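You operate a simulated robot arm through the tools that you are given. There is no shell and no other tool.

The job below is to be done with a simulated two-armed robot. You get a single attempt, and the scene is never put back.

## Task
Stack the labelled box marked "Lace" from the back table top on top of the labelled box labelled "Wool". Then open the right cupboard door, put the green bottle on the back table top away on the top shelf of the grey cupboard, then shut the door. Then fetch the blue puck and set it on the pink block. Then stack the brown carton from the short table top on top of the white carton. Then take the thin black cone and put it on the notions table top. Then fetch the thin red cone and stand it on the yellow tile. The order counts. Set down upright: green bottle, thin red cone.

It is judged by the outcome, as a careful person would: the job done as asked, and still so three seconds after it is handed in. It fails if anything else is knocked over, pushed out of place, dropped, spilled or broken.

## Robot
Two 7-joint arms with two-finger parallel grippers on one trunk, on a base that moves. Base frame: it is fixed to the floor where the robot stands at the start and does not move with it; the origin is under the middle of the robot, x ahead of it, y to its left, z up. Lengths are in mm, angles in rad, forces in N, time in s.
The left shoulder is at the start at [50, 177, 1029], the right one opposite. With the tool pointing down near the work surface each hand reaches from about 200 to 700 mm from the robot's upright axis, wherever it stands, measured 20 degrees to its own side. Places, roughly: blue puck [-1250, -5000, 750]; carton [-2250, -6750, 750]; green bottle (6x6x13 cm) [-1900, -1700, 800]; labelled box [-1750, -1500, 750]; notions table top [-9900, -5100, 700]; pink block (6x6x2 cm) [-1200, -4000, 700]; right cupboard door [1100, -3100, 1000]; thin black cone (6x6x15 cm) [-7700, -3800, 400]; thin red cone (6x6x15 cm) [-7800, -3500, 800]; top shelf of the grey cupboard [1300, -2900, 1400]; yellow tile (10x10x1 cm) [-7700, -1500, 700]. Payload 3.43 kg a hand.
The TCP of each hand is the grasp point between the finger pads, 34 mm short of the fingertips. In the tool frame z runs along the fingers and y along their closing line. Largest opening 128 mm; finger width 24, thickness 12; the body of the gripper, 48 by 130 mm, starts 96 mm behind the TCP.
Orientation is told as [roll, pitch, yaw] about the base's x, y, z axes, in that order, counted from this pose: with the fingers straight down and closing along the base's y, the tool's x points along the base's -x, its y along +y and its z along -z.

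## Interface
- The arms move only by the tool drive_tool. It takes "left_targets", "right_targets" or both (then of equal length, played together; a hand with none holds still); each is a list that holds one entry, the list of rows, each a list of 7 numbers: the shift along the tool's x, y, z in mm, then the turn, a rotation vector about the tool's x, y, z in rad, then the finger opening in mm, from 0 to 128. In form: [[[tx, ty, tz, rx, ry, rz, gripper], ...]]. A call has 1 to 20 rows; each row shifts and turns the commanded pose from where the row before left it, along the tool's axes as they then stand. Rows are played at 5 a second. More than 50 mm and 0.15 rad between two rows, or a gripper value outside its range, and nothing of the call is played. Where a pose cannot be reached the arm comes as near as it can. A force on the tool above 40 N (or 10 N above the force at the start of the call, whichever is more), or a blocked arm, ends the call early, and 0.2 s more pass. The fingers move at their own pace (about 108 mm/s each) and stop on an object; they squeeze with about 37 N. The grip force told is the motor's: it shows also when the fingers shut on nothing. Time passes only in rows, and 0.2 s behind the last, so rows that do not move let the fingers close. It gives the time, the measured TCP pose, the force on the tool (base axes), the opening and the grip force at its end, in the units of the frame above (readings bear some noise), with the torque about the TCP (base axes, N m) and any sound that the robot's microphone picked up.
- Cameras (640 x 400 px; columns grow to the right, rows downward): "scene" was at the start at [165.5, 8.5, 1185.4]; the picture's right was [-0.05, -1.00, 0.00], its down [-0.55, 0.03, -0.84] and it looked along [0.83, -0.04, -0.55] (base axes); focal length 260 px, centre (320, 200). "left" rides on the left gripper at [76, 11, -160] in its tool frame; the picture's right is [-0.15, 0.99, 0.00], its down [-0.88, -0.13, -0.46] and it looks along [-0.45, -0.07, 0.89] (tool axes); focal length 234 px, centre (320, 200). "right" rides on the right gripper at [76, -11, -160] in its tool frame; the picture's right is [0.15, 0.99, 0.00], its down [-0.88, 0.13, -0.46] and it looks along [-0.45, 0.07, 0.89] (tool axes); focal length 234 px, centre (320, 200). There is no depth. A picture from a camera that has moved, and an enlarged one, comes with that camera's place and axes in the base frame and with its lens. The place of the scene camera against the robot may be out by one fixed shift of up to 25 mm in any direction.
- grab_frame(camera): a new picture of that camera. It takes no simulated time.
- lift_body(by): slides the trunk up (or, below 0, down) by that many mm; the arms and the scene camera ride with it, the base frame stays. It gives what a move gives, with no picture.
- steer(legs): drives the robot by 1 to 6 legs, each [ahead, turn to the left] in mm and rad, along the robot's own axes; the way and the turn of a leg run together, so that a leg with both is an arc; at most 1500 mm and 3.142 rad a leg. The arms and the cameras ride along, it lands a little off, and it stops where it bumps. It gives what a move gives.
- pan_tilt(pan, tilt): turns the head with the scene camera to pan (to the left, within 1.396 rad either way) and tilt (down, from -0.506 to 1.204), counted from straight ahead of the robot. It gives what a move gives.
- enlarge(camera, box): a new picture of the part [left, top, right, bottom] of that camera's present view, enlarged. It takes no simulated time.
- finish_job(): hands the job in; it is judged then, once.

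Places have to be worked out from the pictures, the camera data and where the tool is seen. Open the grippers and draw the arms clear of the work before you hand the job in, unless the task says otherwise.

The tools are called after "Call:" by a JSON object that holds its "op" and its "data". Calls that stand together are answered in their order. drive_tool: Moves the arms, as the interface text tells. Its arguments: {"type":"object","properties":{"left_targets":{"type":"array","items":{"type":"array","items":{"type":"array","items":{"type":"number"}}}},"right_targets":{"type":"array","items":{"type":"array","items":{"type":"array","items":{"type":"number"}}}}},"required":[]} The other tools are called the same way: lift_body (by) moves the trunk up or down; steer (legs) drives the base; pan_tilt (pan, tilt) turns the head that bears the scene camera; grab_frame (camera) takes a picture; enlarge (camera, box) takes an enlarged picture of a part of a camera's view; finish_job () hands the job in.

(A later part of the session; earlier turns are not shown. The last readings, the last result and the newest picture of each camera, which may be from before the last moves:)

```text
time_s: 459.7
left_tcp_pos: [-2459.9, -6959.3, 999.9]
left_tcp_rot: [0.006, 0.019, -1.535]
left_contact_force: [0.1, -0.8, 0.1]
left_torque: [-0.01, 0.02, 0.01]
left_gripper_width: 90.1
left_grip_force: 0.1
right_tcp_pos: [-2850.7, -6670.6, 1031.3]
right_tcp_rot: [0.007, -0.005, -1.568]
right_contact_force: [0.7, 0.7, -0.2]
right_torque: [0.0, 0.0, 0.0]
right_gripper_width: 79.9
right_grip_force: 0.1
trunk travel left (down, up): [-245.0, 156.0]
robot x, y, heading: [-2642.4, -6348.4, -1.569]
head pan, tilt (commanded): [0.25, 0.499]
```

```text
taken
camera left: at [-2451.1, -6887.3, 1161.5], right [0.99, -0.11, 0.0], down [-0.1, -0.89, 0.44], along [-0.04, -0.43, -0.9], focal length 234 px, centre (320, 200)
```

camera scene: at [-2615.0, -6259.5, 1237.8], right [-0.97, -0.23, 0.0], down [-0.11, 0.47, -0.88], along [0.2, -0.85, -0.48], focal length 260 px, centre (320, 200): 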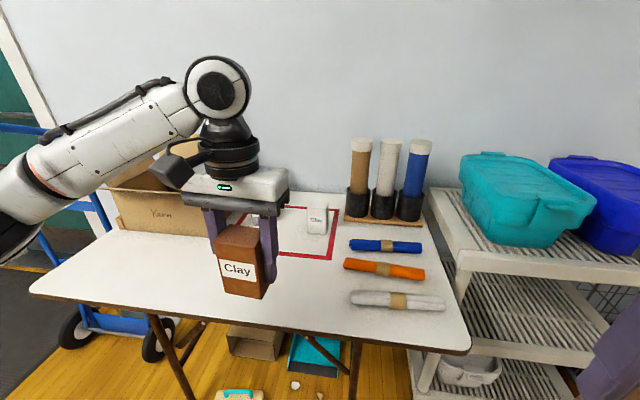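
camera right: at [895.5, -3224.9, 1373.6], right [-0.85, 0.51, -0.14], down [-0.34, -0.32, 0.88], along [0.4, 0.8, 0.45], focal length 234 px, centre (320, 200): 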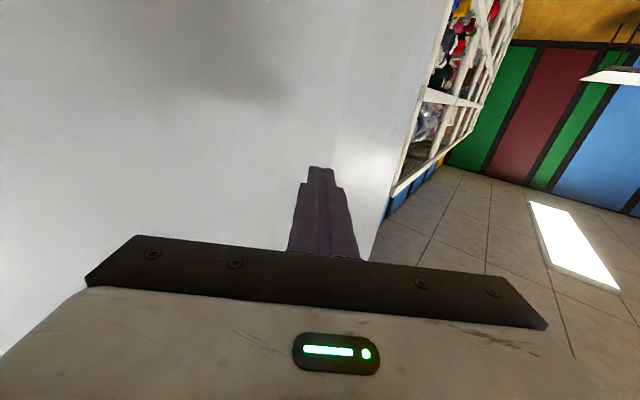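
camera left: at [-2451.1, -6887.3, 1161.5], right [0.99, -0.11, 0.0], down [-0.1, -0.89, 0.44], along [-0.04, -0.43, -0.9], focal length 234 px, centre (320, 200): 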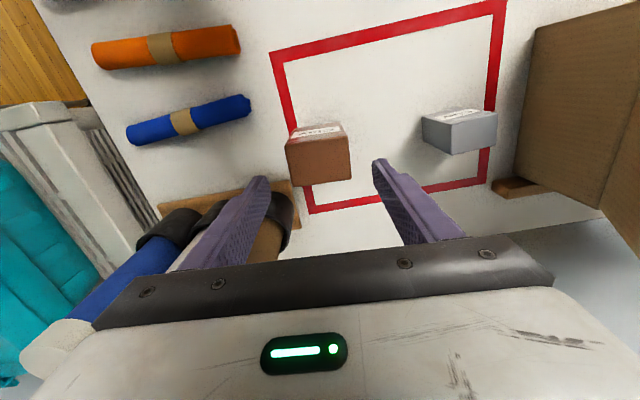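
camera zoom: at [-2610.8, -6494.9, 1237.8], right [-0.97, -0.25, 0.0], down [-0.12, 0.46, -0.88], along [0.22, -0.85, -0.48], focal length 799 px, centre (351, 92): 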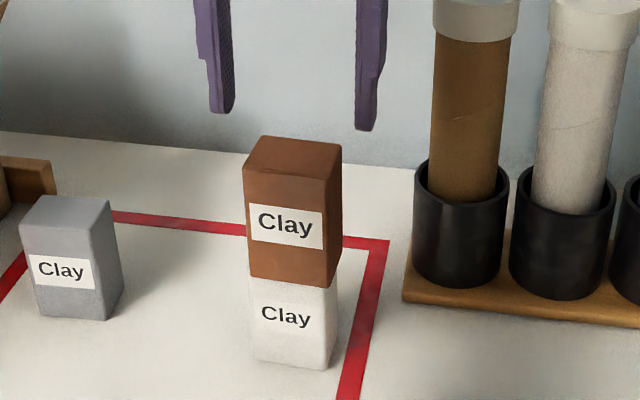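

The brown carton stands on the white one. Next are the cones, far to the west. I'll back away, tuck the left arm and turn west to look.

Call:
{"op": "steer", "data": {"legs": [[-400, 0]]}}

Call:
{"op": "drive_tool", "data": {"left_targets": [[[0, 30, 0, 0, 0, 0, 90], [30, 30, 0, 0, 0, 0, 90], [35, 25, 0, 0, 0, 0, 90], [40, 10, 0, 0, 0, 0, 90], [45, 0, 0, 0, 0, 0, 90], [45, 0, 0, 0, 0, 0, 90], [45, 0, 0, 0, 0, 0, 90]]]}}

Call:
{"op": "steer", "data": {"legs": [[0, -1.57]]}}

Call:
{"op": "pan_tilt", "data": {"pan": 0.0, "tilt": 0.3}}

Call:
{"op": "grab_frame", "data": {"camera": "scene"}}

Call:
{"op": "pan_tilt", "data": {"pan": -0.7, "tilt": 0.3}}

Call:
{"op": "grab_frame", "data": {"camera": "scene"}}

```text
time_s: 462.2
left_tcp_pos: [-2461.5, -6563.0, 999.2]
left_tcp_rot: [0.01, 0.02, -1.535]
left_contact_force: [-0.4, -1.1, -1.0]
left_torque: [-0.03, -0.03, -0.03]
left_gripper_width: 89.9
left_grip_force: 0.1
right_tcp_pos: [-2854.2, -6274.8, 1031.7]
right_tcp_rot: [0.005, -0.003, -1.567]
right_contact_force: [-0.5, -0.7, -0.1]
right_torque: [-0.05, -0.01, 0.02]
right_gripper_width: 80.2
right_grip_force: 0.1
trunk travel left (down, up): [-245.0, 156.0]
robot x, y, heading: [-2643.7, -5955.8, -1.566]
head pan, tilt (commanded): [0.25, 0.499]
```

```text
time_s: 463.8
left_tcp_pos: [-2372.9, -6320.0, 1003.9]
left_tcp_rot: [0.006, 0.021, -1.534]
left_contact_force: [0.0, 0.0, -0.4]
left_torque: [-0.01, -0.04, -0.01]
left_gripper_width: 90.2
left_grip_force: 0.1
right_tcp_pos: [-2854.7, -6273.3, 1030.6]
right_tcp_rot: [0.006, -0.005, -1.568]
right_contact_force: [0.0, -0.6, -0.8]
right_torque: [0.0, 0.03, -0.04]
right_gripper_width: 79.8
right_grip_force: 0.1
trunk travel left (down, up): [-245.0, 156.0]
robot x, y, heading: [-2643.6, -5951.6, -1.567]
head pan, tilt (commanded): [0.25, 0.499]
```

```text
time_s: 468.0
left_tcp_pos: [-3014.0, -6215.9, 1004.7]
left_tcp_rot: [0.008, 0.02, -3.119]
left_contact_force: [0.0, -0.7, 0.1]
left_torque: [-0.02, -0.01, -0.03]
left_gripper_width: 89.9
left_grip_force: 0.0
right_tcp_pos: [-2959.6, -5737.4, 1032.0]
right_tcp_rot: [0.004, -0.004, 3.129]
right_contact_force: [0.3, -0.3, -0.4]
right_torque: [0.0, 0.01, 0.0]
right_gripper_width: 79.8
right_grip_force: 0.0
trunk travel left (down, up): [-245.0, 156.0]
robot x, y, heading: [-2640.8, -5956.7, 3.133]
head pan, tilt (commanded): [0.25, 0.499]
```

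```text
time_s: 468.8
left_tcp_pos: [-3013.0, -6216.4, 1005.9]
left_tcp_rot: [0.009, 0.021, -3.122]
left_contact_force: [0.9, 0.1, 0.6]
left_torque: [0.03, -0.01, 0.0]
left_gripper_width: 89.8
left_grip_force: 0.1
right_tcp_pos: [-2960.7, -5736.7, 1031.0]
right_tcp_rot: [0.004, -0.003, 3.129]
right_contact_force: [0.5, 0.1, 0.9]
right_torque: [0.0, -0.01, -0.03]
right_gripper_width: 80.1
right_grip_force: 0.0
trunk travel left (down, up): [-245.0, 156.0]
robot x, y, heading: [-2644.2, -5952.5, 3.133]
head pan, tilt (commanded): [0.0, 0.3]
```

```text
taken
camera scene: at [-2799.0, -5938.6, 1256.2], right [0.01, 1.0, 0.0], down [0.3, 0.0, -0.96], along [-0.96, 0.01, -0.3], focal length 260 px, centre (320, 200)
```

scene: 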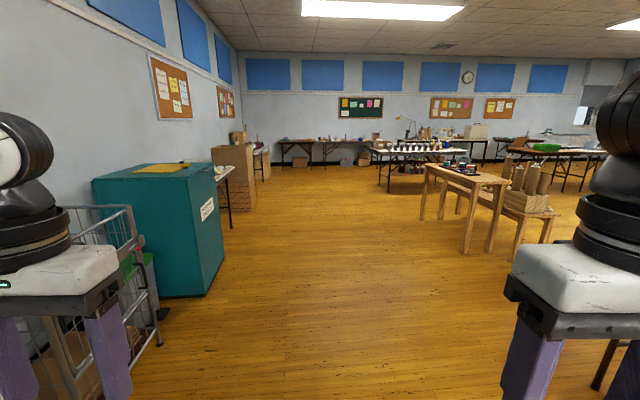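

```text
time_s: 469.9
left_tcp_pos: [-3013.5, -6216.5, 1004.5]
left_tcp_rot: [0.009, 0.022, -3.122]
left_contact_force: [0.0, -0.5, -0.9]
left_torque: [-0.02, -0.03, 0.01]
left_gripper_width: 90.0
left_grip_force: 0.1
right_tcp_pos: [-2961.6, -5737.3, 1032.2]
right_tcp_rot: [0.005, -0.004, 3.129]
right_contact_force: [0.2, -0.6, 0.6]
right_torque: [-0.01, 0.03, 0.03]
right_gripper_width: 80.1
right_grip_force: 0.0
trunk travel left (down, up): [-245.0, 156.0]
robot x, y, heading: [-2637.5, -5955.4, 3.13]
head pan, tilt (commanded): [-0.7, 0.3]
```

```text
taken
camera scene: at [-2776.5, -5878.7, 1256.2], right [0.65, 0.76, 0.0], down [0.22, -0.19, -0.96], along [-0.72, 0.62, -0.3], focal length 260 px, centre (320, 200)
```

scene: 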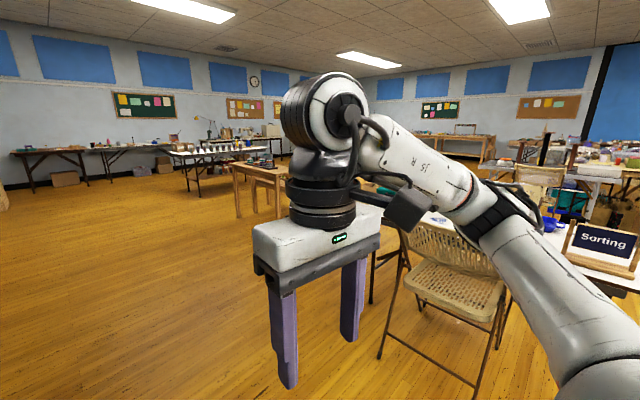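

I'll enlarge the area with the wooden bench where cones seem to stand.

Call:
{"op": "pan_tilt", "data": {"pan": -0.3, "tilt": 0.25}}

Call:
{"op": "enlarge", "data": {"camera": "scene", "box": [180, 110, 460, 285]}}

```text
time_s: 470.7
left_tcp_pos: [-3012.7, -6216.2, 1004.4]
left_tcp_rot: [0.007, 0.021, -3.12]
left_contact_force: [0.7, 0.0, 0.7]
left_torque: [0.02, 0.0, 0.02]
left_gripper_width: 90.1
left_grip_force: 0.0
right_tcp_pos: [-2959.9, -5736.8, 1031.9]
right_tcp_rot: [0.007, -0.004, 3.131]
right_contact_force: [-0.6, -0.8, -0.1]
right_torque: [0.02, 0.0, 0.01]
right_gripper_width: 80.0
right_grip_force: 0.0
trunk travel left (down, up): [-245.0, 156.0]
robot x, y, heading: [-2644.0, -5950.6, 3.128]
head pan, tilt (commanded): [-0.3, 0.25]
```

```text
2.29 times, centred on (320, 198) of scene
camera zoom: at [-2794.6, -5910.9, 1260.9], right [0.31, 0.95, 0.0], down [0.24, -0.08, -0.97], along [-0.92, 0.3, -0.25], focal length 594 px, centre (320, 206)
```

zoom: 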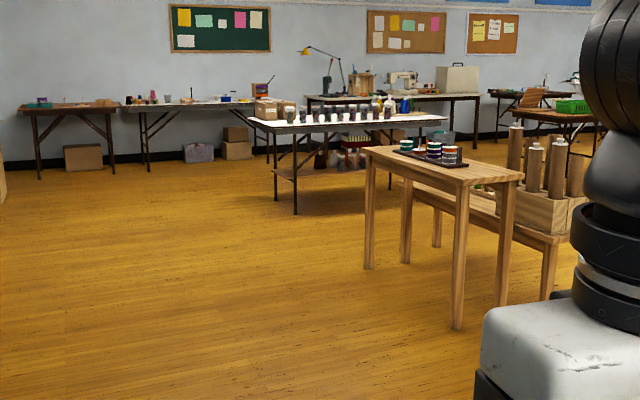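

The cones are probably on the far table with rows of spools and a lower shelf, near x≈-7500. I'll drive west across the open floor to get closer.

Call:
{"op": "steer", "data": {"legs": [[0, -0.168], [1500, 0], [1500, 0], [500, 0]]}}

Call:
{"op": "pan_tilt", "data": {"pan": -0.3, "tilt": 0.3}}

Call:
{"op": "grab_frame", "data": {"camera": "scene"}}

```text
time_s: 488.4
left_tcp_pos: [-6480.7, -5405.6, 1005.3]
left_tcp_rot: [0.009, 0.022, 2.948]
left_contact_force: [0.3, -0.3, 0.1]
left_torque: [-0.02, -0.02, -0.02]
left_gripper_width: 90.0
left_grip_force: 0.0
right_tcp_pos: [-6326.4, -4950.7, 1031.8]
right_tcp_rot: [0.004, -0.003, 2.917]
right_contact_force: [-0.2, -0.2, 0.2]
right_torque: [0.02, 0.01, 0.01]
right_gripper_width: 80.1
right_grip_force: 0.1
trunk travel left (down, up): [-245.0, 156.0]
robot x, y, heading: [-6060.7, -5228.7, 2.92]
head pan, tilt (commanded): [-0.3, 0.25]
```

```text
time_s: 489.0
left_tcp_pos: [-6479.9, -5407.4, 1004.8]
left_tcp_rot: [0.009, 0.019, 2.949]
left_contact_force: [-0.3, 0.8, 0.1]
left_torque: [0.02, 0.01, -0.05]
left_gripper_width: 90.0
left_grip_force: 0.0
right_tcp_pos: [-6327.0, -4949.5, 1031.5]
right_tcp_rot: [0.007, -0.003, 2.916]
right_contact_force: [-0.1, -0.3, 0.7]
right_torque: [0.0, 0.0, 0.01]
right_gripper_width: 80.1
right_grip_force: 0.0
trunk travel left (down, up): [-245.0, 156.0]
robot x, y, heading: [-6060.5, -5226.4, 2.91]
head pan, tilt (commanded): [-0.3, 0.3]
```

```text
taken
camera scene: at [-6204.3, -5153.6, 1256.2], right [0.5, 0.87, 0.0], down [0.26, -0.15, -0.96], along [-0.83, 0.48, -0.3], focal length 260 px, centre (320, 200)
```

scene: 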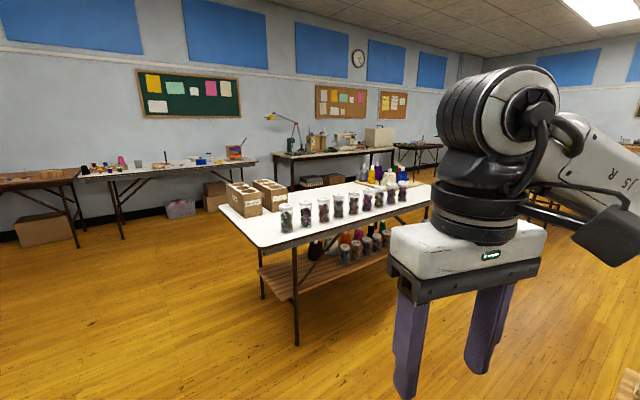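

Call:
{"op": "enlarge", "data": {"camera": "scene", "box": [215, 140, 435, 300]}}

```text
2.50 times, centred on (325, 220) of scene
camera zoom: at [-6204.3, -5153.6, 1256.2], right [0.5, 0.87, 0.0], down [0.26, -0.15, -0.96], along [-0.83, 0.48, -0.3], focal length 649 px, centre (308, 150)
```

zoom: 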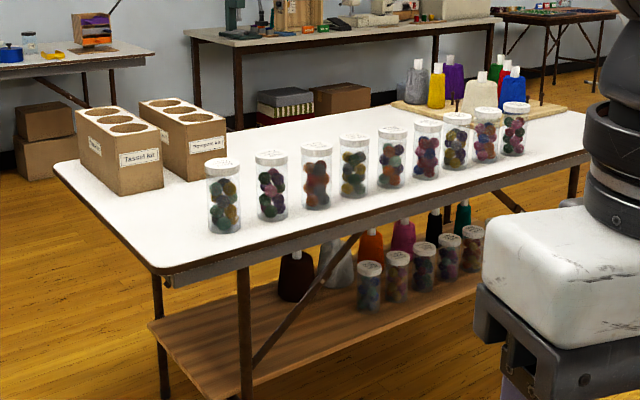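

On the lower shelf I see a black cone, fourth from the left behind the jars. On the top board at the far end are thin cones including a red one. The shelf cones are accessible from the west side, so I'll drive around the south end to that side.

Call:
{"op": "steer", "data": {"legs": [[0, 0.325], [1500, 0], [900, 0], [0, -1.664]]}}

Call:
{"op": "pan_tilt", "data": {"pan": -0.5, "tilt": 0.35}}

Call:
{"op": "grab_frame", "data": {"camera": "scene"}}

```text
time_s: 505.7
left_tcp_pos: [-8703.1, -5147.2, 1005.3]
left_tcp_rot: [0.009, 0.023, 1.643]
left_contact_force: [-0.4, 0.5, -0.3]
left_torque: [-0.02, -0.02, 0.01]
left_gripper_width: 90.0
left_grip_force: 0.1
right_tcp_pos: [-8221.2, -5175.3, 1031.8]
right_tcp_rot: [0.006, -0.003, 1.609]
right_contact_force: [0.3, -0.6, -0.6]
right_torque: [0.04, 0.0, 0.03]
right_gripper_width: 79.6
right_grip_force: 0.0
trunk travel left (down, up): [-245.0, 156.0]
robot x, y, heading: [-8423.4, -5504.0, 1.607]
head pan, tilt (commanded): [-0.3, 0.3]
```

```text
time_s: 506.5
left_tcp_pos: [-8703.2, -5147.0, 1004.2]
left_tcp_rot: [0.01, 0.022, 1.643]
left_contact_force: [0.0, 0.2, 0.1]
left_torque: [-0.02, 0.0, 0.04]
left_gripper_width: 90.0
left_grip_force: 0.1
right_tcp_pos: [-8221.9, -5175.6, 1031.6]
right_tcp_rot: [0.006, -0.002, 1.611]
right_contact_force: [-1.1, -0.2, 0.5]
right_torque: [0.0, -0.01, 0.04]
right_gripper_width: 79.8
right_grip_force: 0.1
trunk travel left (down, up): [-245.0, 156.0]
robot x, y, heading: [-8419.0, -5506.5, 1.608]
head pan, tilt (commanded): [-0.499, 0.351]
```

```text
taken
camera scene: at [-8376.3, -5338.7, 1251.5], right [0.9, -0.44, 0.0], down [-0.15, -0.31, -0.94], along [0.42, 0.84, -0.34], focal length 260 px, centre (320, 200)
```

scene: 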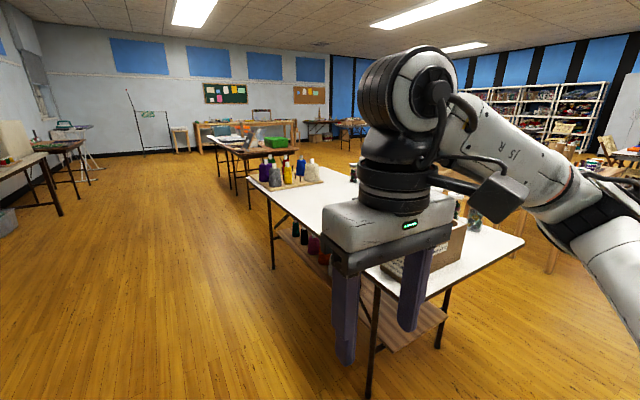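

I'm west of the table now. I'll drive north to stand beside the cones and look at them.

Call:
{"op": "steer", "data": {"legs": [[1450, 0]]}}

Call:
{"op": "pan_tilt", "data": {"pan": -1.3, "tilt": 0.6}}

Call:
{"op": "grab_frame", "data": {"camera": "scene"}}

```text
time_s: 513.5
left_tcp_pos: [-8759.1, -3727.9, 1004.5]
left_tcp_rot: [0.008, 0.02, 1.644]
left_contact_force: [-0.2, 0.3, -0.1]
left_torque: [0.05, -0.02, 0.01]
left_gripper_width: 90.0
left_grip_force: 0.1
right_tcp_pos: [-8277.7, -3754.7, 1031.5]
right_tcp_rot: [0.006, -0.002, 1.61]
right_contact_force: [-1.1, 0.2, 0.5]
right_torque: [-0.03, 0.01, -0.06]
right_gripper_width: 80.1
right_grip_force: 0.0
trunk travel left (down, up): [-245.0, 156.0]
robot x, y, heading: [-8482.2, -4085.0, 1.611]
head pan, tilt (commanded): [-0.499, 0.351]
```

```text
time_s: 514.7
left_tcp_pos: [-8758.9, -3726.0, 1006.0]
left_tcp_rot: [0.008, 0.021, 1.642]
left_contact_force: [-0.7, 0.0, 0.3]
left_torque: [-0.02, 0.01, 0.02]
left_gripper_width: 90.0
left_grip_force: 0.1
right_tcp_pos: [-8277.6, -3756.7, 1032.2]
right_tcp_rot: [0.005, -0.004, 1.609]
right_contact_force: [-0.2, 0.8, 0.6]
right_torque: [0.0, -0.02, 0.0]
right_gripper_width: 79.9
right_grip_force: 0.1
trunk travel left (down, up): [-245.0, 156.0]
robot x, y, heading: [-8474.4, -4084.2, 1.613]
head pan, tilt (commanded): [-1.3, 0.6]
```

```text
taken
camera scene: at [-8390.1, -3974.9, 1228.8], right [0.31, -0.95, 0.0], down [-0.54, -0.17, -0.83], along [0.79, 0.25, -0.56], focal length 260 px, centre (320, 200)
```

scene: 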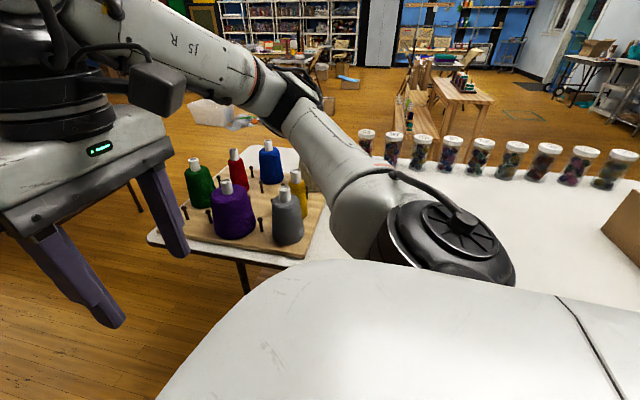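

I can see the board with cones; red stands among green, blue and purple. I'll turn to face the table (east) and back up a bit to see the lower shelf.

Call:
{"op": "steer", "data": {"legs": [[0, -1.61], [-180, 0]]}}

Call:
{"op": "lift_body", "data": {"by": -200}}

Call:
{"op": "pan_tilt", "data": {"pan": 0.2, "tilt": 0.45}}

Call:
{"op": "grab_frame", "data": {"camera": "scene"}}

```text
time_s: 520.1
left_tcp_pos: [-8287.8, -3819.1, 1004.8]
left_tcp_rot: [0.008, 0.021, 0.022]
left_contact_force: [-0.3, -0.2, 0.3]
left_torque: [0.0, -0.04, 0.01]
left_gripper_width: 90.1
left_grip_force: 0.1
right_tcp_pos: [-8340.8, -4298.4, 1031.9]
right_tcp_rot: [0.006, -0.005, -0.011]
right_contact_force: [0.3, -0.1, 0.3]
right_torque: [0.03, -0.01, 0.01]
right_gripper_width: 80.0
right_grip_force: 0.1
trunk travel left (down, up): [-245.0, 156.0]
robot x, y, heading: [-8658.6, -4083.0, -0.002]
head pan, tilt (commanded): [-1.3, 0.6]
```

```text
time_s: 522.3
left_tcp_pos: [-8288.4, -3820.0, 805.4]
left_tcp_rot: [0.008, 0.022, 0.023]
left_contact_force: [0.0, 0.0, -0.3]
left_torque: [0.03, -0.02, -0.03]
left_gripper_width: 90.0
left_grip_force: 0.0
right_tcp_pos: [-8340.5, -4298.8, 831.4]
right_tcp_rot: [0.005, -0.003, -0.009]
right_contact_force: [-0.3, 0.4, -1.3]
right_torque: [-0.01, 0.0, 0.03]
right_gripper_width: 80.1
right_grip_force: 0.1
trunk travel left (down, up): [-45.0, 356.0]
robot x, y, heading: [-8658.4, -4085.0, -0.005]
head pan, tilt (commanded): [-1.3, 0.6]
```

```text
time_s: 523.9
left_tcp_pos: [-8288.5, -3818.8, 804.1]
left_tcp_rot: [0.008, 0.02, 0.021]
left_contact_force: [0.5, -0.4, 0.1]
left_torque: [-0.01, 0.01, -0.01]
left_gripper_width: 90.1
left_grip_force: 0.0
right_tcp_pos: [-8341.2, -4297.6, 831.7]
right_tcp_rot: [0.006, -0.003, -0.01]
right_contact_force: [0.0, -1.3, -1.1]
right_torque: [0.02, 0.0, -0.02]
right_gripper_width: 80.1
right_grip_force: 0.0
trunk travel left (down, up): [-45.0, 356.0]
robot x, y, heading: [-8660.2, -4084.7, -0.008]
head pan, tilt (commanded): [0.201, 0.45]
```

```text
taken
camera scene: at [-8492.3, -4053.3, 1042.3], right [0.19, -0.98, 0.0], down [-0.43, -0.08, -0.9], along [0.88, 0.17, -0.44], focal length 260 px, centre (320, 200)
```

scene: 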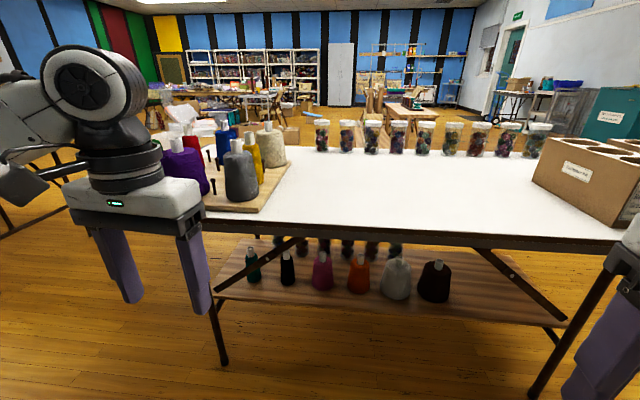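

Call:
{"op": "enlarge", "data": {"camera": "scene", "box": [200, 220, 460, 380]}}

Call:
{"op": "enlarge", "data": {"camera": "scene", "box": [130, 100, 330, 225]}}

```text
2.46 times, centred on (330, 300) of scene
camera zoom: at [-8492.3, -4053.3, 1042.3], right [0.19, -0.98, 0.0], down [-0.43, -0.08, -0.9], along [0.88, 0.17, -0.44], focal length 639 px, centre (295, -46)
```

zoom: 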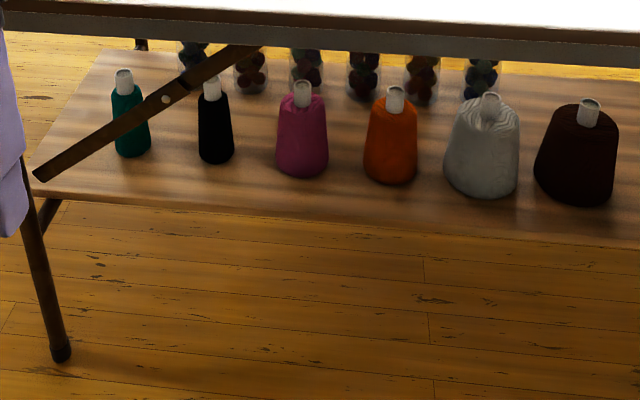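

```text
3.20 times, centred on (230, 162) of scene
camera zoom: at [-8492.3, -4053.3, 1042.3], right [0.19, -0.98, 0.0], down [-0.43, -0.08, -0.9], along [0.88, 0.17, -0.44], focal length 831 px, centre (608, 320)
```

zoom: 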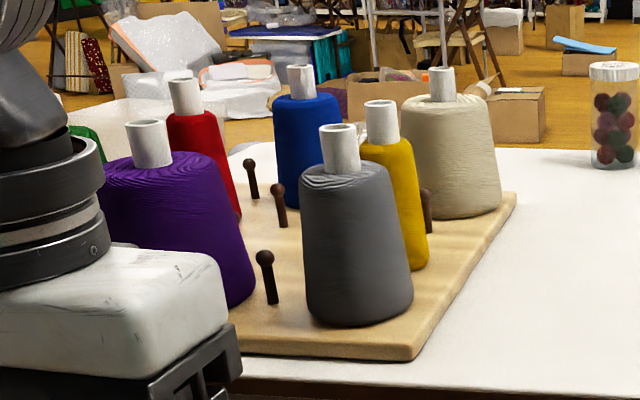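

The thin black cone is the second from the north (left) on the shelf, at about (-7777,-3791), with its base at z≈325. Its shelf edge is at x≈-7868 and the table top overhangs to x≈-8000. I must reach in with a forward-tilted hand, so I'll test how far the left hand can pitch at that height, out here in the open.

Call:
{"op": "lift_body", "data": {"by": -45}}

Call:
{"op": "drive_tool", "data": {"left_targets": [[[0, 0, 45, 0, 0, 0, 90], [0, 0, 45, 0, 0, 0, 90], [0, 0, 45, 0, 0, 0, 90], [0, 0, 45, 0, 0, 0, 90], [0, 0, 45, 0, 0, 0, 90], [0, 0, 45, 0, 0, 0, 90], [0, 0, 45, 0, 0, 0, 90]]]}}

Call:
{"op": "drive_tool", "data": {"left_targets": [[[0, 0, 0, 0, -0.14, 0, 90], [0, 0, 0, 0, -0.14, 0, 90], [0, 0, 0, 0, -0.14, 0, 90], [0, 0, 0, 0, -0.14, 0, 90], [0, 0, 0, 0, -0.14, 0, 90], [0, 0, 0, 0, -0.14, 0, 90], [0, 0, 0, 0, -0.14, 0, 90], [0, 0, 0, 0, -0.14, 0, 90]]]}}

Call:
{"op": "grab_frame", "data": {"camera": "scene"}}

```text
time_s: 524.8
left_tcp_pos: [-8287.9, -3818.1, 759.6]
left_tcp_rot: [0.009, 0.021, 0.022]
left_contact_force: [0.0, -0.1, 0.6]
left_torque: [0.04, -0.01, -0.01]
left_gripper_width: 90.0
left_grip_force: 0.1
right_tcp_pos: [-8340.4, -4298.6, 787.7]
right_tcp_rot: [0.006, -0.004, -0.008]
right_contact_force: [-0.6, -0.7, -0.5]
right_torque: [-0.01, 0.04, -0.03]
right_gripper_width: 80.0
right_grip_force: 0.1
trunk travel left (down, up): [0.0, 401.0]
robot x, y, heading: [-8659.9, -4084.9, -0.013]
head pan, tilt (commanded): [0.201, 0.45]
```

```text
time_s: 526.4
left_tcp_pos: [-8294.8, -3817.7, 443.0]
left_tcp_rot: [0.008, 0.02, 0.023]
left_contact_force: [0.2, -0.7, -0.1]
left_torque: [-0.01, 0.01, 0.01]
left_gripper_width: 90.2
left_grip_force: 0.1
right_tcp_pos: [-8340.1, -4297.4, 786.4]
right_tcp_rot: [0.004, -0.003, -0.01]
right_contact_force: [0.9, -0.6, 0.3]
right_torque: [0.04, -0.03, 0.02]
right_gripper_width: 79.9
right_grip_force: 0.1
trunk travel left (down, up): [0.0, 401.0]
robot x, y, heading: [-8657.1, -4083.5, -0.009]
head pan, tilt (commanded): [0.201, 0.45]
```

```text
time_s: 528.2
left_tcp_pos: [-8296.3, -3817.0, 444.7]
left_tcp_rot: [0.016, -1.1, 0.009]
left_contact_force: [0.0, 0.0, 0.7]
left_torque: [-0.01, -0.01, 0.02]
left_gripper_width: 89.9
left_grip_force: 0.1
right_tcp_pos: [-8340.5, -4298.5, 786.7]
right_tcp_rot: [0.006, -0.003, -0.01]
right_contact_force: [0.2, -0.6, -0.7]
right_torque: [-0.01, 0.01, 0.02]
right_gripper_width: 80.0
right_grip_force: 0.0
trunk travel left (down, up): [0.0, 401.0]
robot x, y, heading: [-8660.5, -4085.7, -0.009]
head pan, tilt (commanded): [0.201, 0.45]
```

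```text
taken
camera scene: at [-8492.3, -4053.3, 997.3], right [0.19, -0.98, 0.0], down [-0.43, -0.08, -0.9], along [0.88, 0.17, -0.44], focal length 260 px, centre (320, 200)
```

scene: 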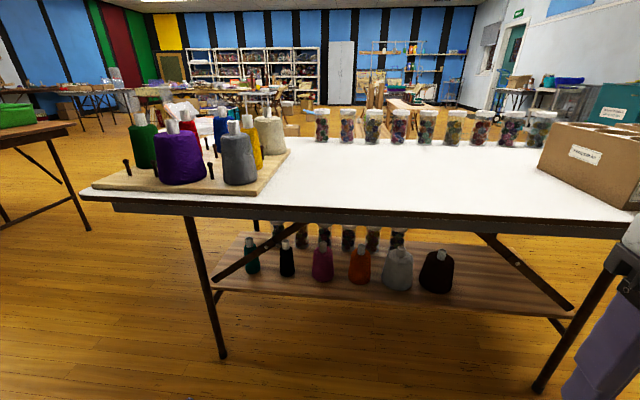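

The left hand pitches fully to -1.1 rad at z=445. I'll extend it 110 mm further forward to keep the body clear of the table edge, and check that it still holds.

Call:
{"op": "drive_tool", "data": {"left_targets": [[[-16.7, 0, 32.7, 0, 0, 0, 90], [-16.7, 0, 32.7, 0, 0, 0, 90], [-16.7, 0, 32.7, 0, 0, 0, 90], [0, 0, 0, 0, 0, 0, 90]]]}}

Call:
{"op": "grab_frame", "data": {"camera": "left"}}

```text
time_s: 529.2
left_tcp_pos: [-8184.7, -3813.7, 444.5]
left_tcp_rot: [0.018, -1.1, 0.005]
left_contact_force: [0.0, -0.5, 0.1]
left_torque: [0.02, 0.02, 0.02]
left_gripper_width: 89.9
left_grip_force: 0.1
right_tcp_pos: [-8339.3, -4298.9, 787.1]
right_tcp_rot: [0.005, -0.005, -0.01]
right_contact_force: [0.4, -0.4, -1.0]
right_torque: [-0.02, -0.03, 0.05]
right_gripper_width: 80.3
right_grip_force: 0.1
trunk travel left (down, up): [0.0, 401.0]
robot x, y, heading: [-8660.1, -4083.3, -0.006]
head pan, tilt (commanded): [0.201, 0.45]
```

```text
taken
camera left: at [-8360.8, -3807.4, 451.0], right [0.04, 0.99, 0.14], down [0.0, -0.14, 0.99], along [1.0, -0.04, 0.0], focal length 234 px, centre (320, 200)
```

left: 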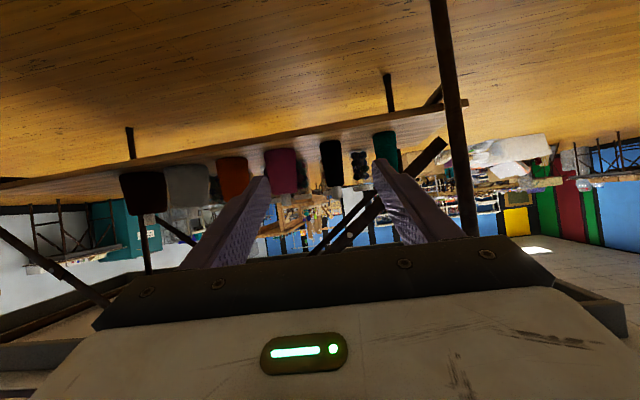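

Call:
{"op": "enlarge", "data": {"camera": "left", "box": [240, 90, 480, 260]}}

Call:
{"op": "enlarge", "data": {"camera": "scene", "box": [180, 190, 400, 370]}}

```text
2.35 times, centred on (360, 175) of left
camera zoom: at [-8360.8, -3807.4, 451.0], right [0.04, 0.99, 0.14], down [0.0, -0.14, 0.99], along [1.0, -0.04, 0.0], focal length 551 px, centre (226, 259)
```

zoom: 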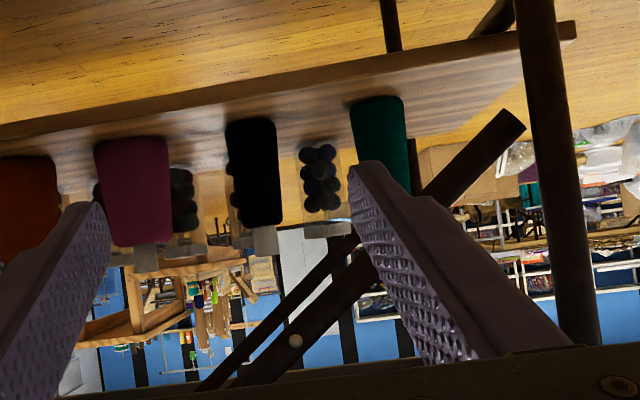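

```text
2.22 times, centred on (290, 280) of scene
camera zoom: at [-8492.3, -4053.2, 997.3], right [0.19, -0.98, 0.0], down [-0.43, -0.08, -0.9], along [0.88, 0.17, -0.44], focal length 577 px, centre (387, 22)
```

zoom: 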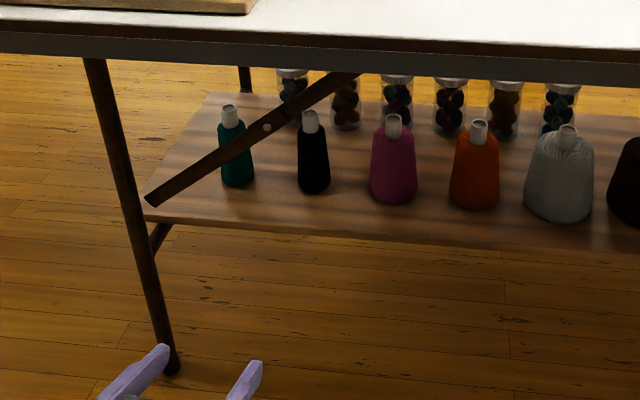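

A diagonal table brace runs just above the hand's path (about z≈545 at the cone, lower to the north). So I'll come in with the hand flatter and yawed toward the north-east. I'll test that pose here in the open.

Call:
{"op": "drive_tool", "data": {"left_targets": [[[0, 0, 0, 0, -0.1, 0, 90], [0, 0, 0, 0, -0.1, 0, 90], [0, 0, 0, -0.108, 0, -0.03, 90], [0, 0, 0, -0.108, 0, -0.03, 90], [0, 0, 0, -0.108, 0, -0.03, 90], [0, 0, 0, -0.108, 0, -0.03, 90], [0, 0, 0, 0, 0, 0, 90]]]}}

Call:
{"op": "grab_frame", "data": {"camera": "left"}}

```text
time_s: 530.6
left_tcp_pos: [-8199.9, -3710.1, 454.4]
left_tcp_rot: [0.472, -1.332, 0.128]
left_contact_force: [-0.4, 0.3, -0.1]
left_torque: [-0.02, -0.01, 0.03]
left_gripper_width: 89.9
left_grip_force: 0.1
right_tcp_pos: [-8341.0, -4297.8, 786.5]
right_tcp_rot: [0.004, -0.002, -0.007]
right_contact_force: [-0.1, -0.7, -0.9]
right_torque: [-0.02, -0.06, 0.0]
right_gripper_width: 80.0
right_grip_force: 0.1
trunk travel left (down, up): [0.0, 401.0]
robot x, y, heading: [-8659.4, -4084.0, -0.007]
head pan, tilt (commanded): [0.201, 0.45]
stopped in row 6 (left hand): the arm was blocked; the commanded pose is now the measured one
```

```text
taken
camera left: at [-8351.0, -3794.0, 415.7], right [-0.51, 0.82, 0.25], down [-0.09, -0.34, 0.94], along [0.86, 0.46, 0.24], focal length 234 px, centre (320, 200)
```

left: 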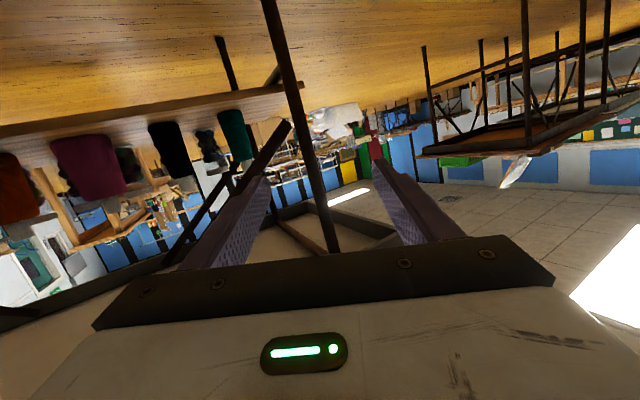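

That was past a joint limit. By parallax the brace lies near x≈-7870, at z≈480–537 over the hand's width, so a flat hand (pitch ≈ -1.3) with little yaw and TCP at z≈400 passes beneath it. I'll turn the yaw back and level the roll.

Call:
{"op": "drive_tool", "data": {"left_targets": [[[0, 0, 0, 0.109, -0.012, -0.004, 90], [0, 0, 0, 0.109, -0.012, -0.004, 90], [0, 0, 0, 0.109, -0.012, -0.004, 90], [0, 0, 0, 0.109, -0.012, -0.004, 90], [0, 0, 0, 0, 0, 0, 90]]]}}

```text
time_s: 531.8
left_tcp_pos: [-8198.1, -3712.5, 455.0]
left_tcp_rot: [-0.013, -1.384, 0.177]
left_contact_force: [0.5, -0.6, 0.1]
left_torque: [0.01, 0.01, 0.0]
left_gripper_width: 90.0
left_grip_force: 0.0
right_tcp_pos: [-8340.9, -4298.7, 786.4]
right_tcp_rot: [0.006, -0.004, -0.01]
right_contact_force: [0.3, -0.1, 0.0]
right_torque: [0.0, -0.04, -0.03]
right_gripper_width: 79.9
right_grip_force: 0.1
trunk travel left (down, up): [0.0, 401.0]
robot x, y, heading: [-8659.1, -4084.3, -0.008]
head pan, tilt (commanded): [0.201, 0.45]
```

Now the hand is at pitch -1.38 and yaw 0.16. I'll lower it 50 mm, extend 60 mm and look at where the arm's elbow is.

Call:
{"op": "drive_tool", "data": {"left_targets": [[[25, 0, 4.7, 0, 0, 0, 90], [25, 0, 4.7, 0, 0, 0, 90], [-6, 0, 30, 0, 0, 0, 90], [-6, 0, 30, 0, 0, 0, 90], [0, 0, 0, 0, 0, 0, 90]]]}}

Call:
{"op": "pan_tilt", "data": {"pan": 0.7, "tilt": 0.7}}

Call:
{"op": "grab_frame", "data": {"camera": "scene"}}

Call:
{"op": "grab_frame", "data": {"camera": "left"}}

```text
time_s: 533.0
left_tcp_pos: [-8139.0, -3701.5, 403.1]
left_tcp_rot: [-0.012, -1.384, 0.174]
left_contact_force: [0.5, 0.2, -0.4]
left_torque: [0.01, 0.01, -0.03]
left_gripper_width: 90.1
left_grip_force: 0.0
right_tcp_pos: [-8339.8, -4298.2, 787.1]
right_tcp_rot: [0.005, -0.002, -0.009]
right_contact_force: [-0.4, -0.7, -0.5]
right_torque: [-0.02, 0.01, 0.02]
right_gripper_width: 79.8
right_grip_force: 0.0
trunk travel left (down, up): [0.0, 401.0]
robot x, y, heading: [-8660.5, -4078.7, -0.007]
head pan, tilt (commanded): [0.201, 0.45]
```

```text
time_s: 533.9
left_tcp_pos: [-8137.8, -3701.7, 403.7]
left_tcp_rot: [-0.01, -1.382, 0.174]
left_contact_force: [0.2, -0.5, -1.1]
left_torque: [-0.01, 0.02, 0.01]
left_gripper_width: 90.1
left_grip_force: 0.1
right_tcp_pos: [-8340.2, -4297.9, 785.9]
right_tcp_rot: [0.006, -0.005, -0.008]
right_contact_force: [-0.1, 0.1, -0.2]
right_torque: [0.02, 0.01, 0.0]
right_gripper_width: 80.1
right_grip_force: 0.0
trunk travel left (down, up): [0.0, 401.0]
robot x, y, heading: [-8659.5, -4083.2, -0.007]
head pan, tilt (commanded): [0.7, 0.7]
```

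```text
taken
camera scene: at [-8517.0, -4016.7, 975.1], right [0.64, -0.77, 0.0], down [-0.5, -0.41, -0.77], along [0.59, 0.49, -0.64], focal length 260 px, centre (320, 200)
```

scene: 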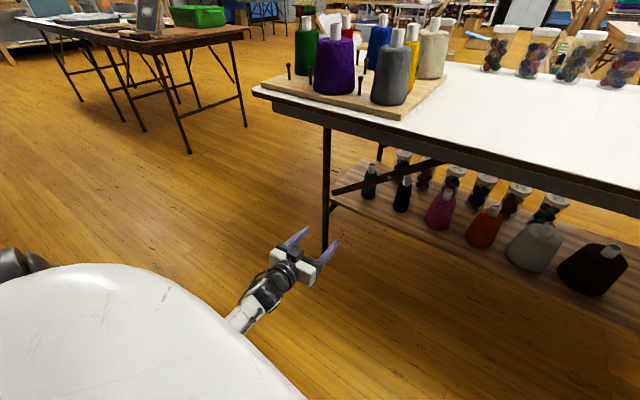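

```text
taken
camera left: at [-8307.9, -3718.7, 360.2], right [-0.13, 0.98, 0.14], down [-0.26, -0.17, 0.95], along [0.96, 0.09, 0.28], focal length 234 px, centre (320, 200)
```

left: 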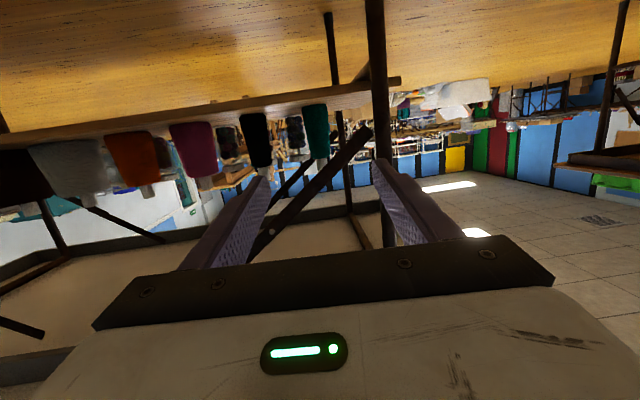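

The arm reaches well forward with the elbow tucked. I'll shift the base 88 mm south with a small S-move and then line up about 100 mm short of the cone.

Call:
{"op": "steer", "data": {"legs": [[-150, 0], [0, -0.5], [184, 0], [0, 0.507]]}}

Call:
{"op": "grab_frame", "data": {"camera": "left"}}

```text
time_s: 539.3
left_tcp_pos: [-8120.0, -3799.7, 404.7]
left_tcp_rot: [-0.01, -1.382, 0.16]
left_contact_force: [0.2, 0.3, 0.1]
left_torque: [-0.02, 0.02, 0.0]
left_gripper_width: 89.9
left_grip_force: 0.0
right_tcp_pos: [-8330.0, -4393.9, 786.9]
right_tcp_rot: [0.006, -0.003, -0.022]
right_contact_force: [0.5, -0.2, -0.1]
right_torque: [-0.02, 0.01, 0.03]
right_gripper_width: 79.9
right_grip_force: 0.1
trunk travel left (down, up): [0.0, 401.0]
robot x, y, heading: [-8647.0, -4176.7, -0.016]
head pan, tilt (commanded): [0.7, 0.7]
```

```text
taken
camera left: at [-8290.2, -3814.2, 360.2], right [-0.12, 0.98, 0.14], down [-0.26, -0.17, 0.95], along [0.96, 0.08, 0.28], focal length 234 px, centre (320, 200)
```

left: 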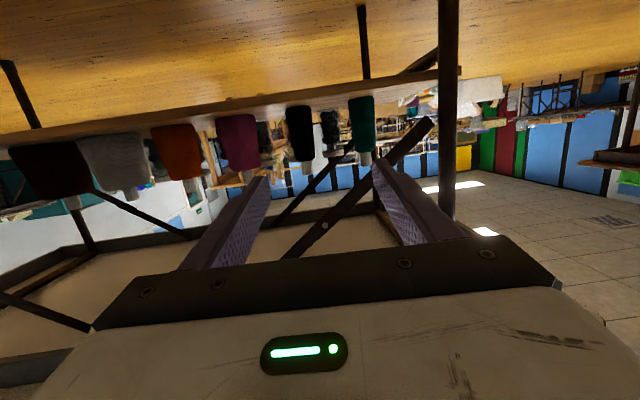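

The black cone's axis is at y≈-3789. I'll correct 14 mm sideways and roll forward 210 mm under the table edge, then check.

Call:
{"op": "drive_tool", "data": {"left_targets": [[[0, 14, 0, 0, 0, 0, 90], [0, 0, 0, 0, 0, 0, 90]]]}}

Call:
{"op": "steer", "data": {"legs": [[210, 0]]}}

Call:
{"op": "grab_frame", "data": {"camera": "left"}}

Call:
{"op": "grab_frame", "data": {"camera": "scene"}}

```text
time_s: 539.9
left_tcp_pos: [-8123.5, -3785.7, 403.8]
left_tcp_rot: [-0.01, -1.382, 0.161]
left_contact_force: [0.4, -0.3, 0.1]
left_torque: [-0.03, 0.01, 0.03]
left_gripper_width: 90.0
left_grip_force: 0.1
right_tcp_pos: [-8330.5, -4393.6, 787.2]
right_tcp_rot: [0.006, -0.004, -0.02]
right_contact_force: [0.0, 0.2, -0.3]
right_torque: [0.02, 0.05, 0.01]
right_gripper_width: 79.9
right_grip_force: 0.1
trunk travel left (down, up): [0.0, 401.0]
robot x, y, heading: [-8643.1, -4176.8, -0.024]
head pan, tilt (commanded): [0.7, 0.7]
```

```text
time_s: 541.5
left_tcp_pos: [-7914.3, -3790.2, 405.1]
left_tcp_rot: [-0.012, -1.383, 0.16]
left_contact_force: [-0.7, 0.3, 0.6]
left_torque: [0.02, -0.02, 0.01]
left_gripper_width: 89.9
left_grip_force: 0.0
right_tcp_pos: [-8122.2, -4397.8, 786.6]
right_tcp_rot: [0.005, -0.005, -0.021]
right_contact_force: [0.4, -0.4, 0.8]
right_torque: [-0.01, 0.0, -0.02]
right_gripper_width: 80.0
right_grip_force: 0.2
trunk travel left (down, up): [0.0, 401.0]
robot x, y, heading: [-8435.8, -4181.2, -0.018]
head pan, tilt (commanded): [0.7, 0.7]
```

```text
taken
camera left: at [-8084.0, -3805.2, 360.6], right [-0.12, 0.98, 0.14], down [-0.26, -0.17, 0.95], along [0.96, 0.08, 0.28], focal length 234 px, centre (320, 200)
```

left: 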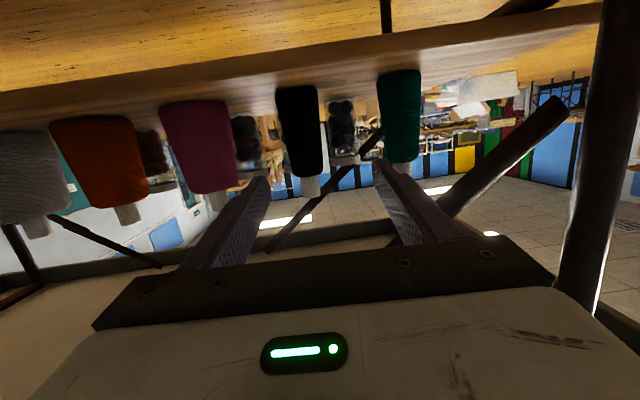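

```text
taken
camera scene: at [-8294.6, -4114.1, 975.1], right [0.63, -0.78, 0.0], down [-0.5, -0.4, -0.77], along [0.6, 0.48, -0.64], focal length 260 px, centre (320, 200)
```

scene: 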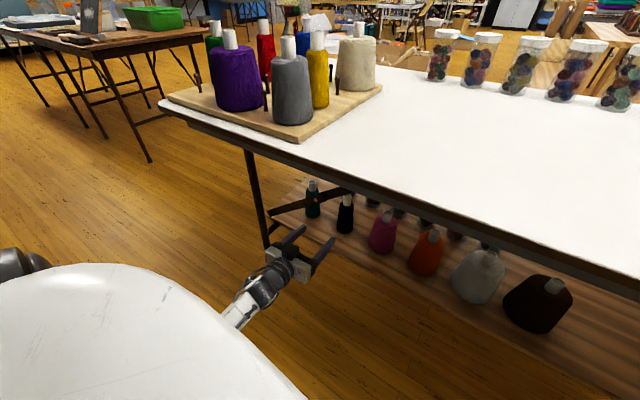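

By triangulation the brace passes well above the gripper (z≈490 at its north edge), and the cone is at (-7779,-3791). I'll roll forward 127 mm so the cone comes between the fingers.

Call:
{"op": "steer", "data": {"legs": [[127, 0]]}}

Call:
{"op": "grab_frame", "data": {"camera": "left"}}

```text
time_s: 542.8
left_tcp_pos: [-7785.3, -3793.4, 404.7]
left_tcp_rot: [-0.011, -1.383, 0.16]
left_contact_force: [0.1, 0.2, 0.3]
left_torque: [0.01, -0.01, -0.05]
left_gripper_width: 90.0
left_grip_force: 0.0
right_tcp_pos: [-7993.2, -4401.2, 787.8]
right_tcp_rot: [0.006, -0.005, -0.023]
right_contact_force: [-0.4, 0.0, -0.7]
right_torque: [0.0, -0.02, 0.0]
right_gripper_width: 80.0
right_grip_force: 0.1
trunk travel left (down, up): [0.0, 401.0]
robot x, y, heading: [-8308.7, -4183.0, -0.022]
head pan, tilt (commanded): [0.7, 0.7]
```

```text
taken
camera left: at [-7955.7, -3808.1, 360.6], right [-0.12, 0.98, 0.14], down [-0.26, -0.17, 0.95], along [0.96, 0.08, 0.28], focal length 234 px, centre (320, 200)
```

left: 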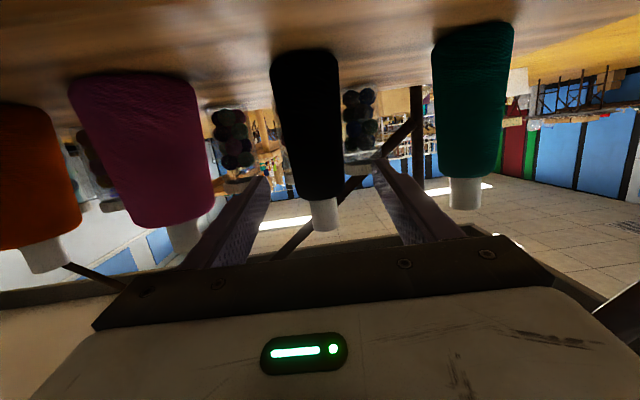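

The cone stands between the fingers. Closing on it.

Call:
{"op": "drive_tool", "data": {"left_targets": [[[0, 0, 0, 0, 0, 0, 70], [0, 0, 0, 0, 0, 0, 55], [0, 0, 0, 0, 0, 0, 40], [0, 0, 0, 0, 0, 0, 30], [0, 0, 0, 0, 0, 0, 30]]]}}

Call:
{"op": "grab_frame", "data": {"camera": "left"}}

```text
time_s: 544.0
left_tcp_pos: [-7785.6, -3793.1, 404.3]
left_tcp_rot: [-0.01, -1.381, 0.16]
left_contact_force: [-0.8, -0.2, 0.2]
left_torque: [-0.03, 0.01, -0.01]
left_gripper_width: 35.3
left_grip_force: 36.9
right_tcp_pos: [-7992.2, -4402.2, 787.5]
right_tcp_rot: [0.006, -0.005, -0.024]
right_contact_force: [0.1, 0.0, -0.5]
right_torque: [-0.01, 0.0, 0.01]
right_gripper_width: 80.1
right_grip_force: 0.0
trunk travel left (down, up): [0.0, 401.0]
robot x, y, heading: [-8310.9, -4184.6, -0.017]
head pan, tilt (commanded): [0.7, 0.7]
```

```text
taken
camera left: at [-7955.7, -3808.1, 360.5], right [-0.12, 0.98, 0.14], down [-0.26, -0.17, 0.95], along [0.96, 0.08, 0.28], focal length 234 px, centre (320, 200)
```

left: 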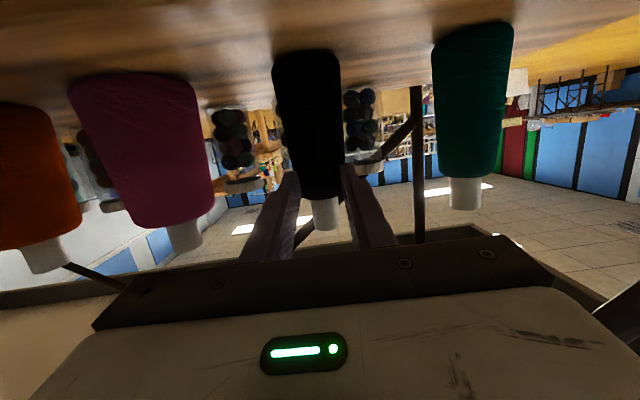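

Gripped at 35 mm. I'll lift it just 18 mm, staying under the brace, and back straight out.

Call:
{"op": "drive_tool", "data": {"left_targets": [[[-9, 0, -1.7, 0, 0, 0, 25], [-9, 0, -1.7, 0, 0, 0, 25], [0, 0, 0, 0, 0, 0, 25]]]}}

Call:
{"op": "steer", "data": {"legs": [[-400, 0]]}}

Call:
{"op": "grab_frame", "data": {"camera": "scene"}}

Call:
{"op": "grab_frame", "data": {"camera": "left"}}

```text
time_s: 544.8
left_tcp_pos: [-7785.5, -3793.4, 424.0]
left_tcp_rot: [-0.01, -1.383, 0.159]
left_contact_force: [-0.2, -0.3, -1.3]
left_torque: [-0.02, 0.03, 0.01]
left_gripper_width: 34.8
left_grip_force: 37.1
right_tcp_pos: [-7992.2, -4401.5, 786.1]
right_tcp_rot: [0.005, -0.004, -0.023]
right_contact_force: [-0.2, 0.4, -0.6]
right_torque: [0.01, 0.03, 0.02]
right_gripper_width: 79.8
right_grip_force: 0.1
trunk travel left (down, up): [0.0, 401.0]
robot x, y, heading: [-8310.0, -4184.9, -0.024]
head pan, tilt (commanded): [0.7, 0.7]
```

```text
time_s: 547.3
left_tcp_pos: [-8190.6, -3782.7, 423.6]
left_tcp_rot: [-0.011, -1.383, 0.163]
left_contact_force: [0.6, -0.7, -0.2]
left_torque: [-0.02, 0.01, 0.0]
left_gripper_width: 33.8
left_grip_force: 37.2
right_tcp_pos: [-8400.0, -4391.8, 787.0]
right_tcp_rot: [0.004, -0.005, -0.024]
right_contact_force: [0.6, 0.1, -0.6]
right_torque: [-0.01, -0.02, 0.01]
right_gripper_width: 80.2
right_grip_force: 0.1
trunk travel left (down, up): [0.0, 401.0]
robot x, y, heading: [-8712.4, -4173.3, -0.02]
head pan, tilt (commanded): [0.7, 0.7]
```

```text
taken
camera scene: at [-8571.9, -4108.0, 975.1], right [0.63, -0.78, 0.0], down [-0.5, -0.4, -0.76], along [0.6, 0.48, -0.64], focal length 260 px, centre (320, 200)
```

scene: 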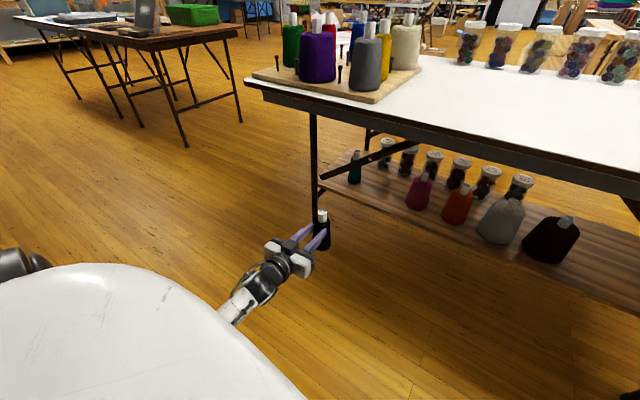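

```text
taken
camera left: at [-8361.4, -3799.2, 379.8], right [-0.12, 0.98, 0.14], down [-0.26, -0.17, 0.95], along [0.96, 0.08, 0.28], focal length 234 px, centre (320, 200)
```

left: 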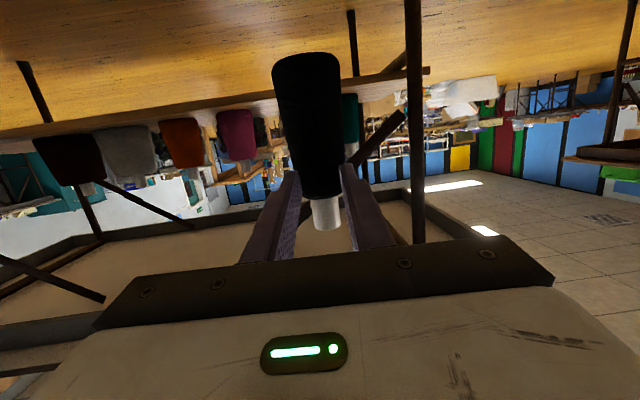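

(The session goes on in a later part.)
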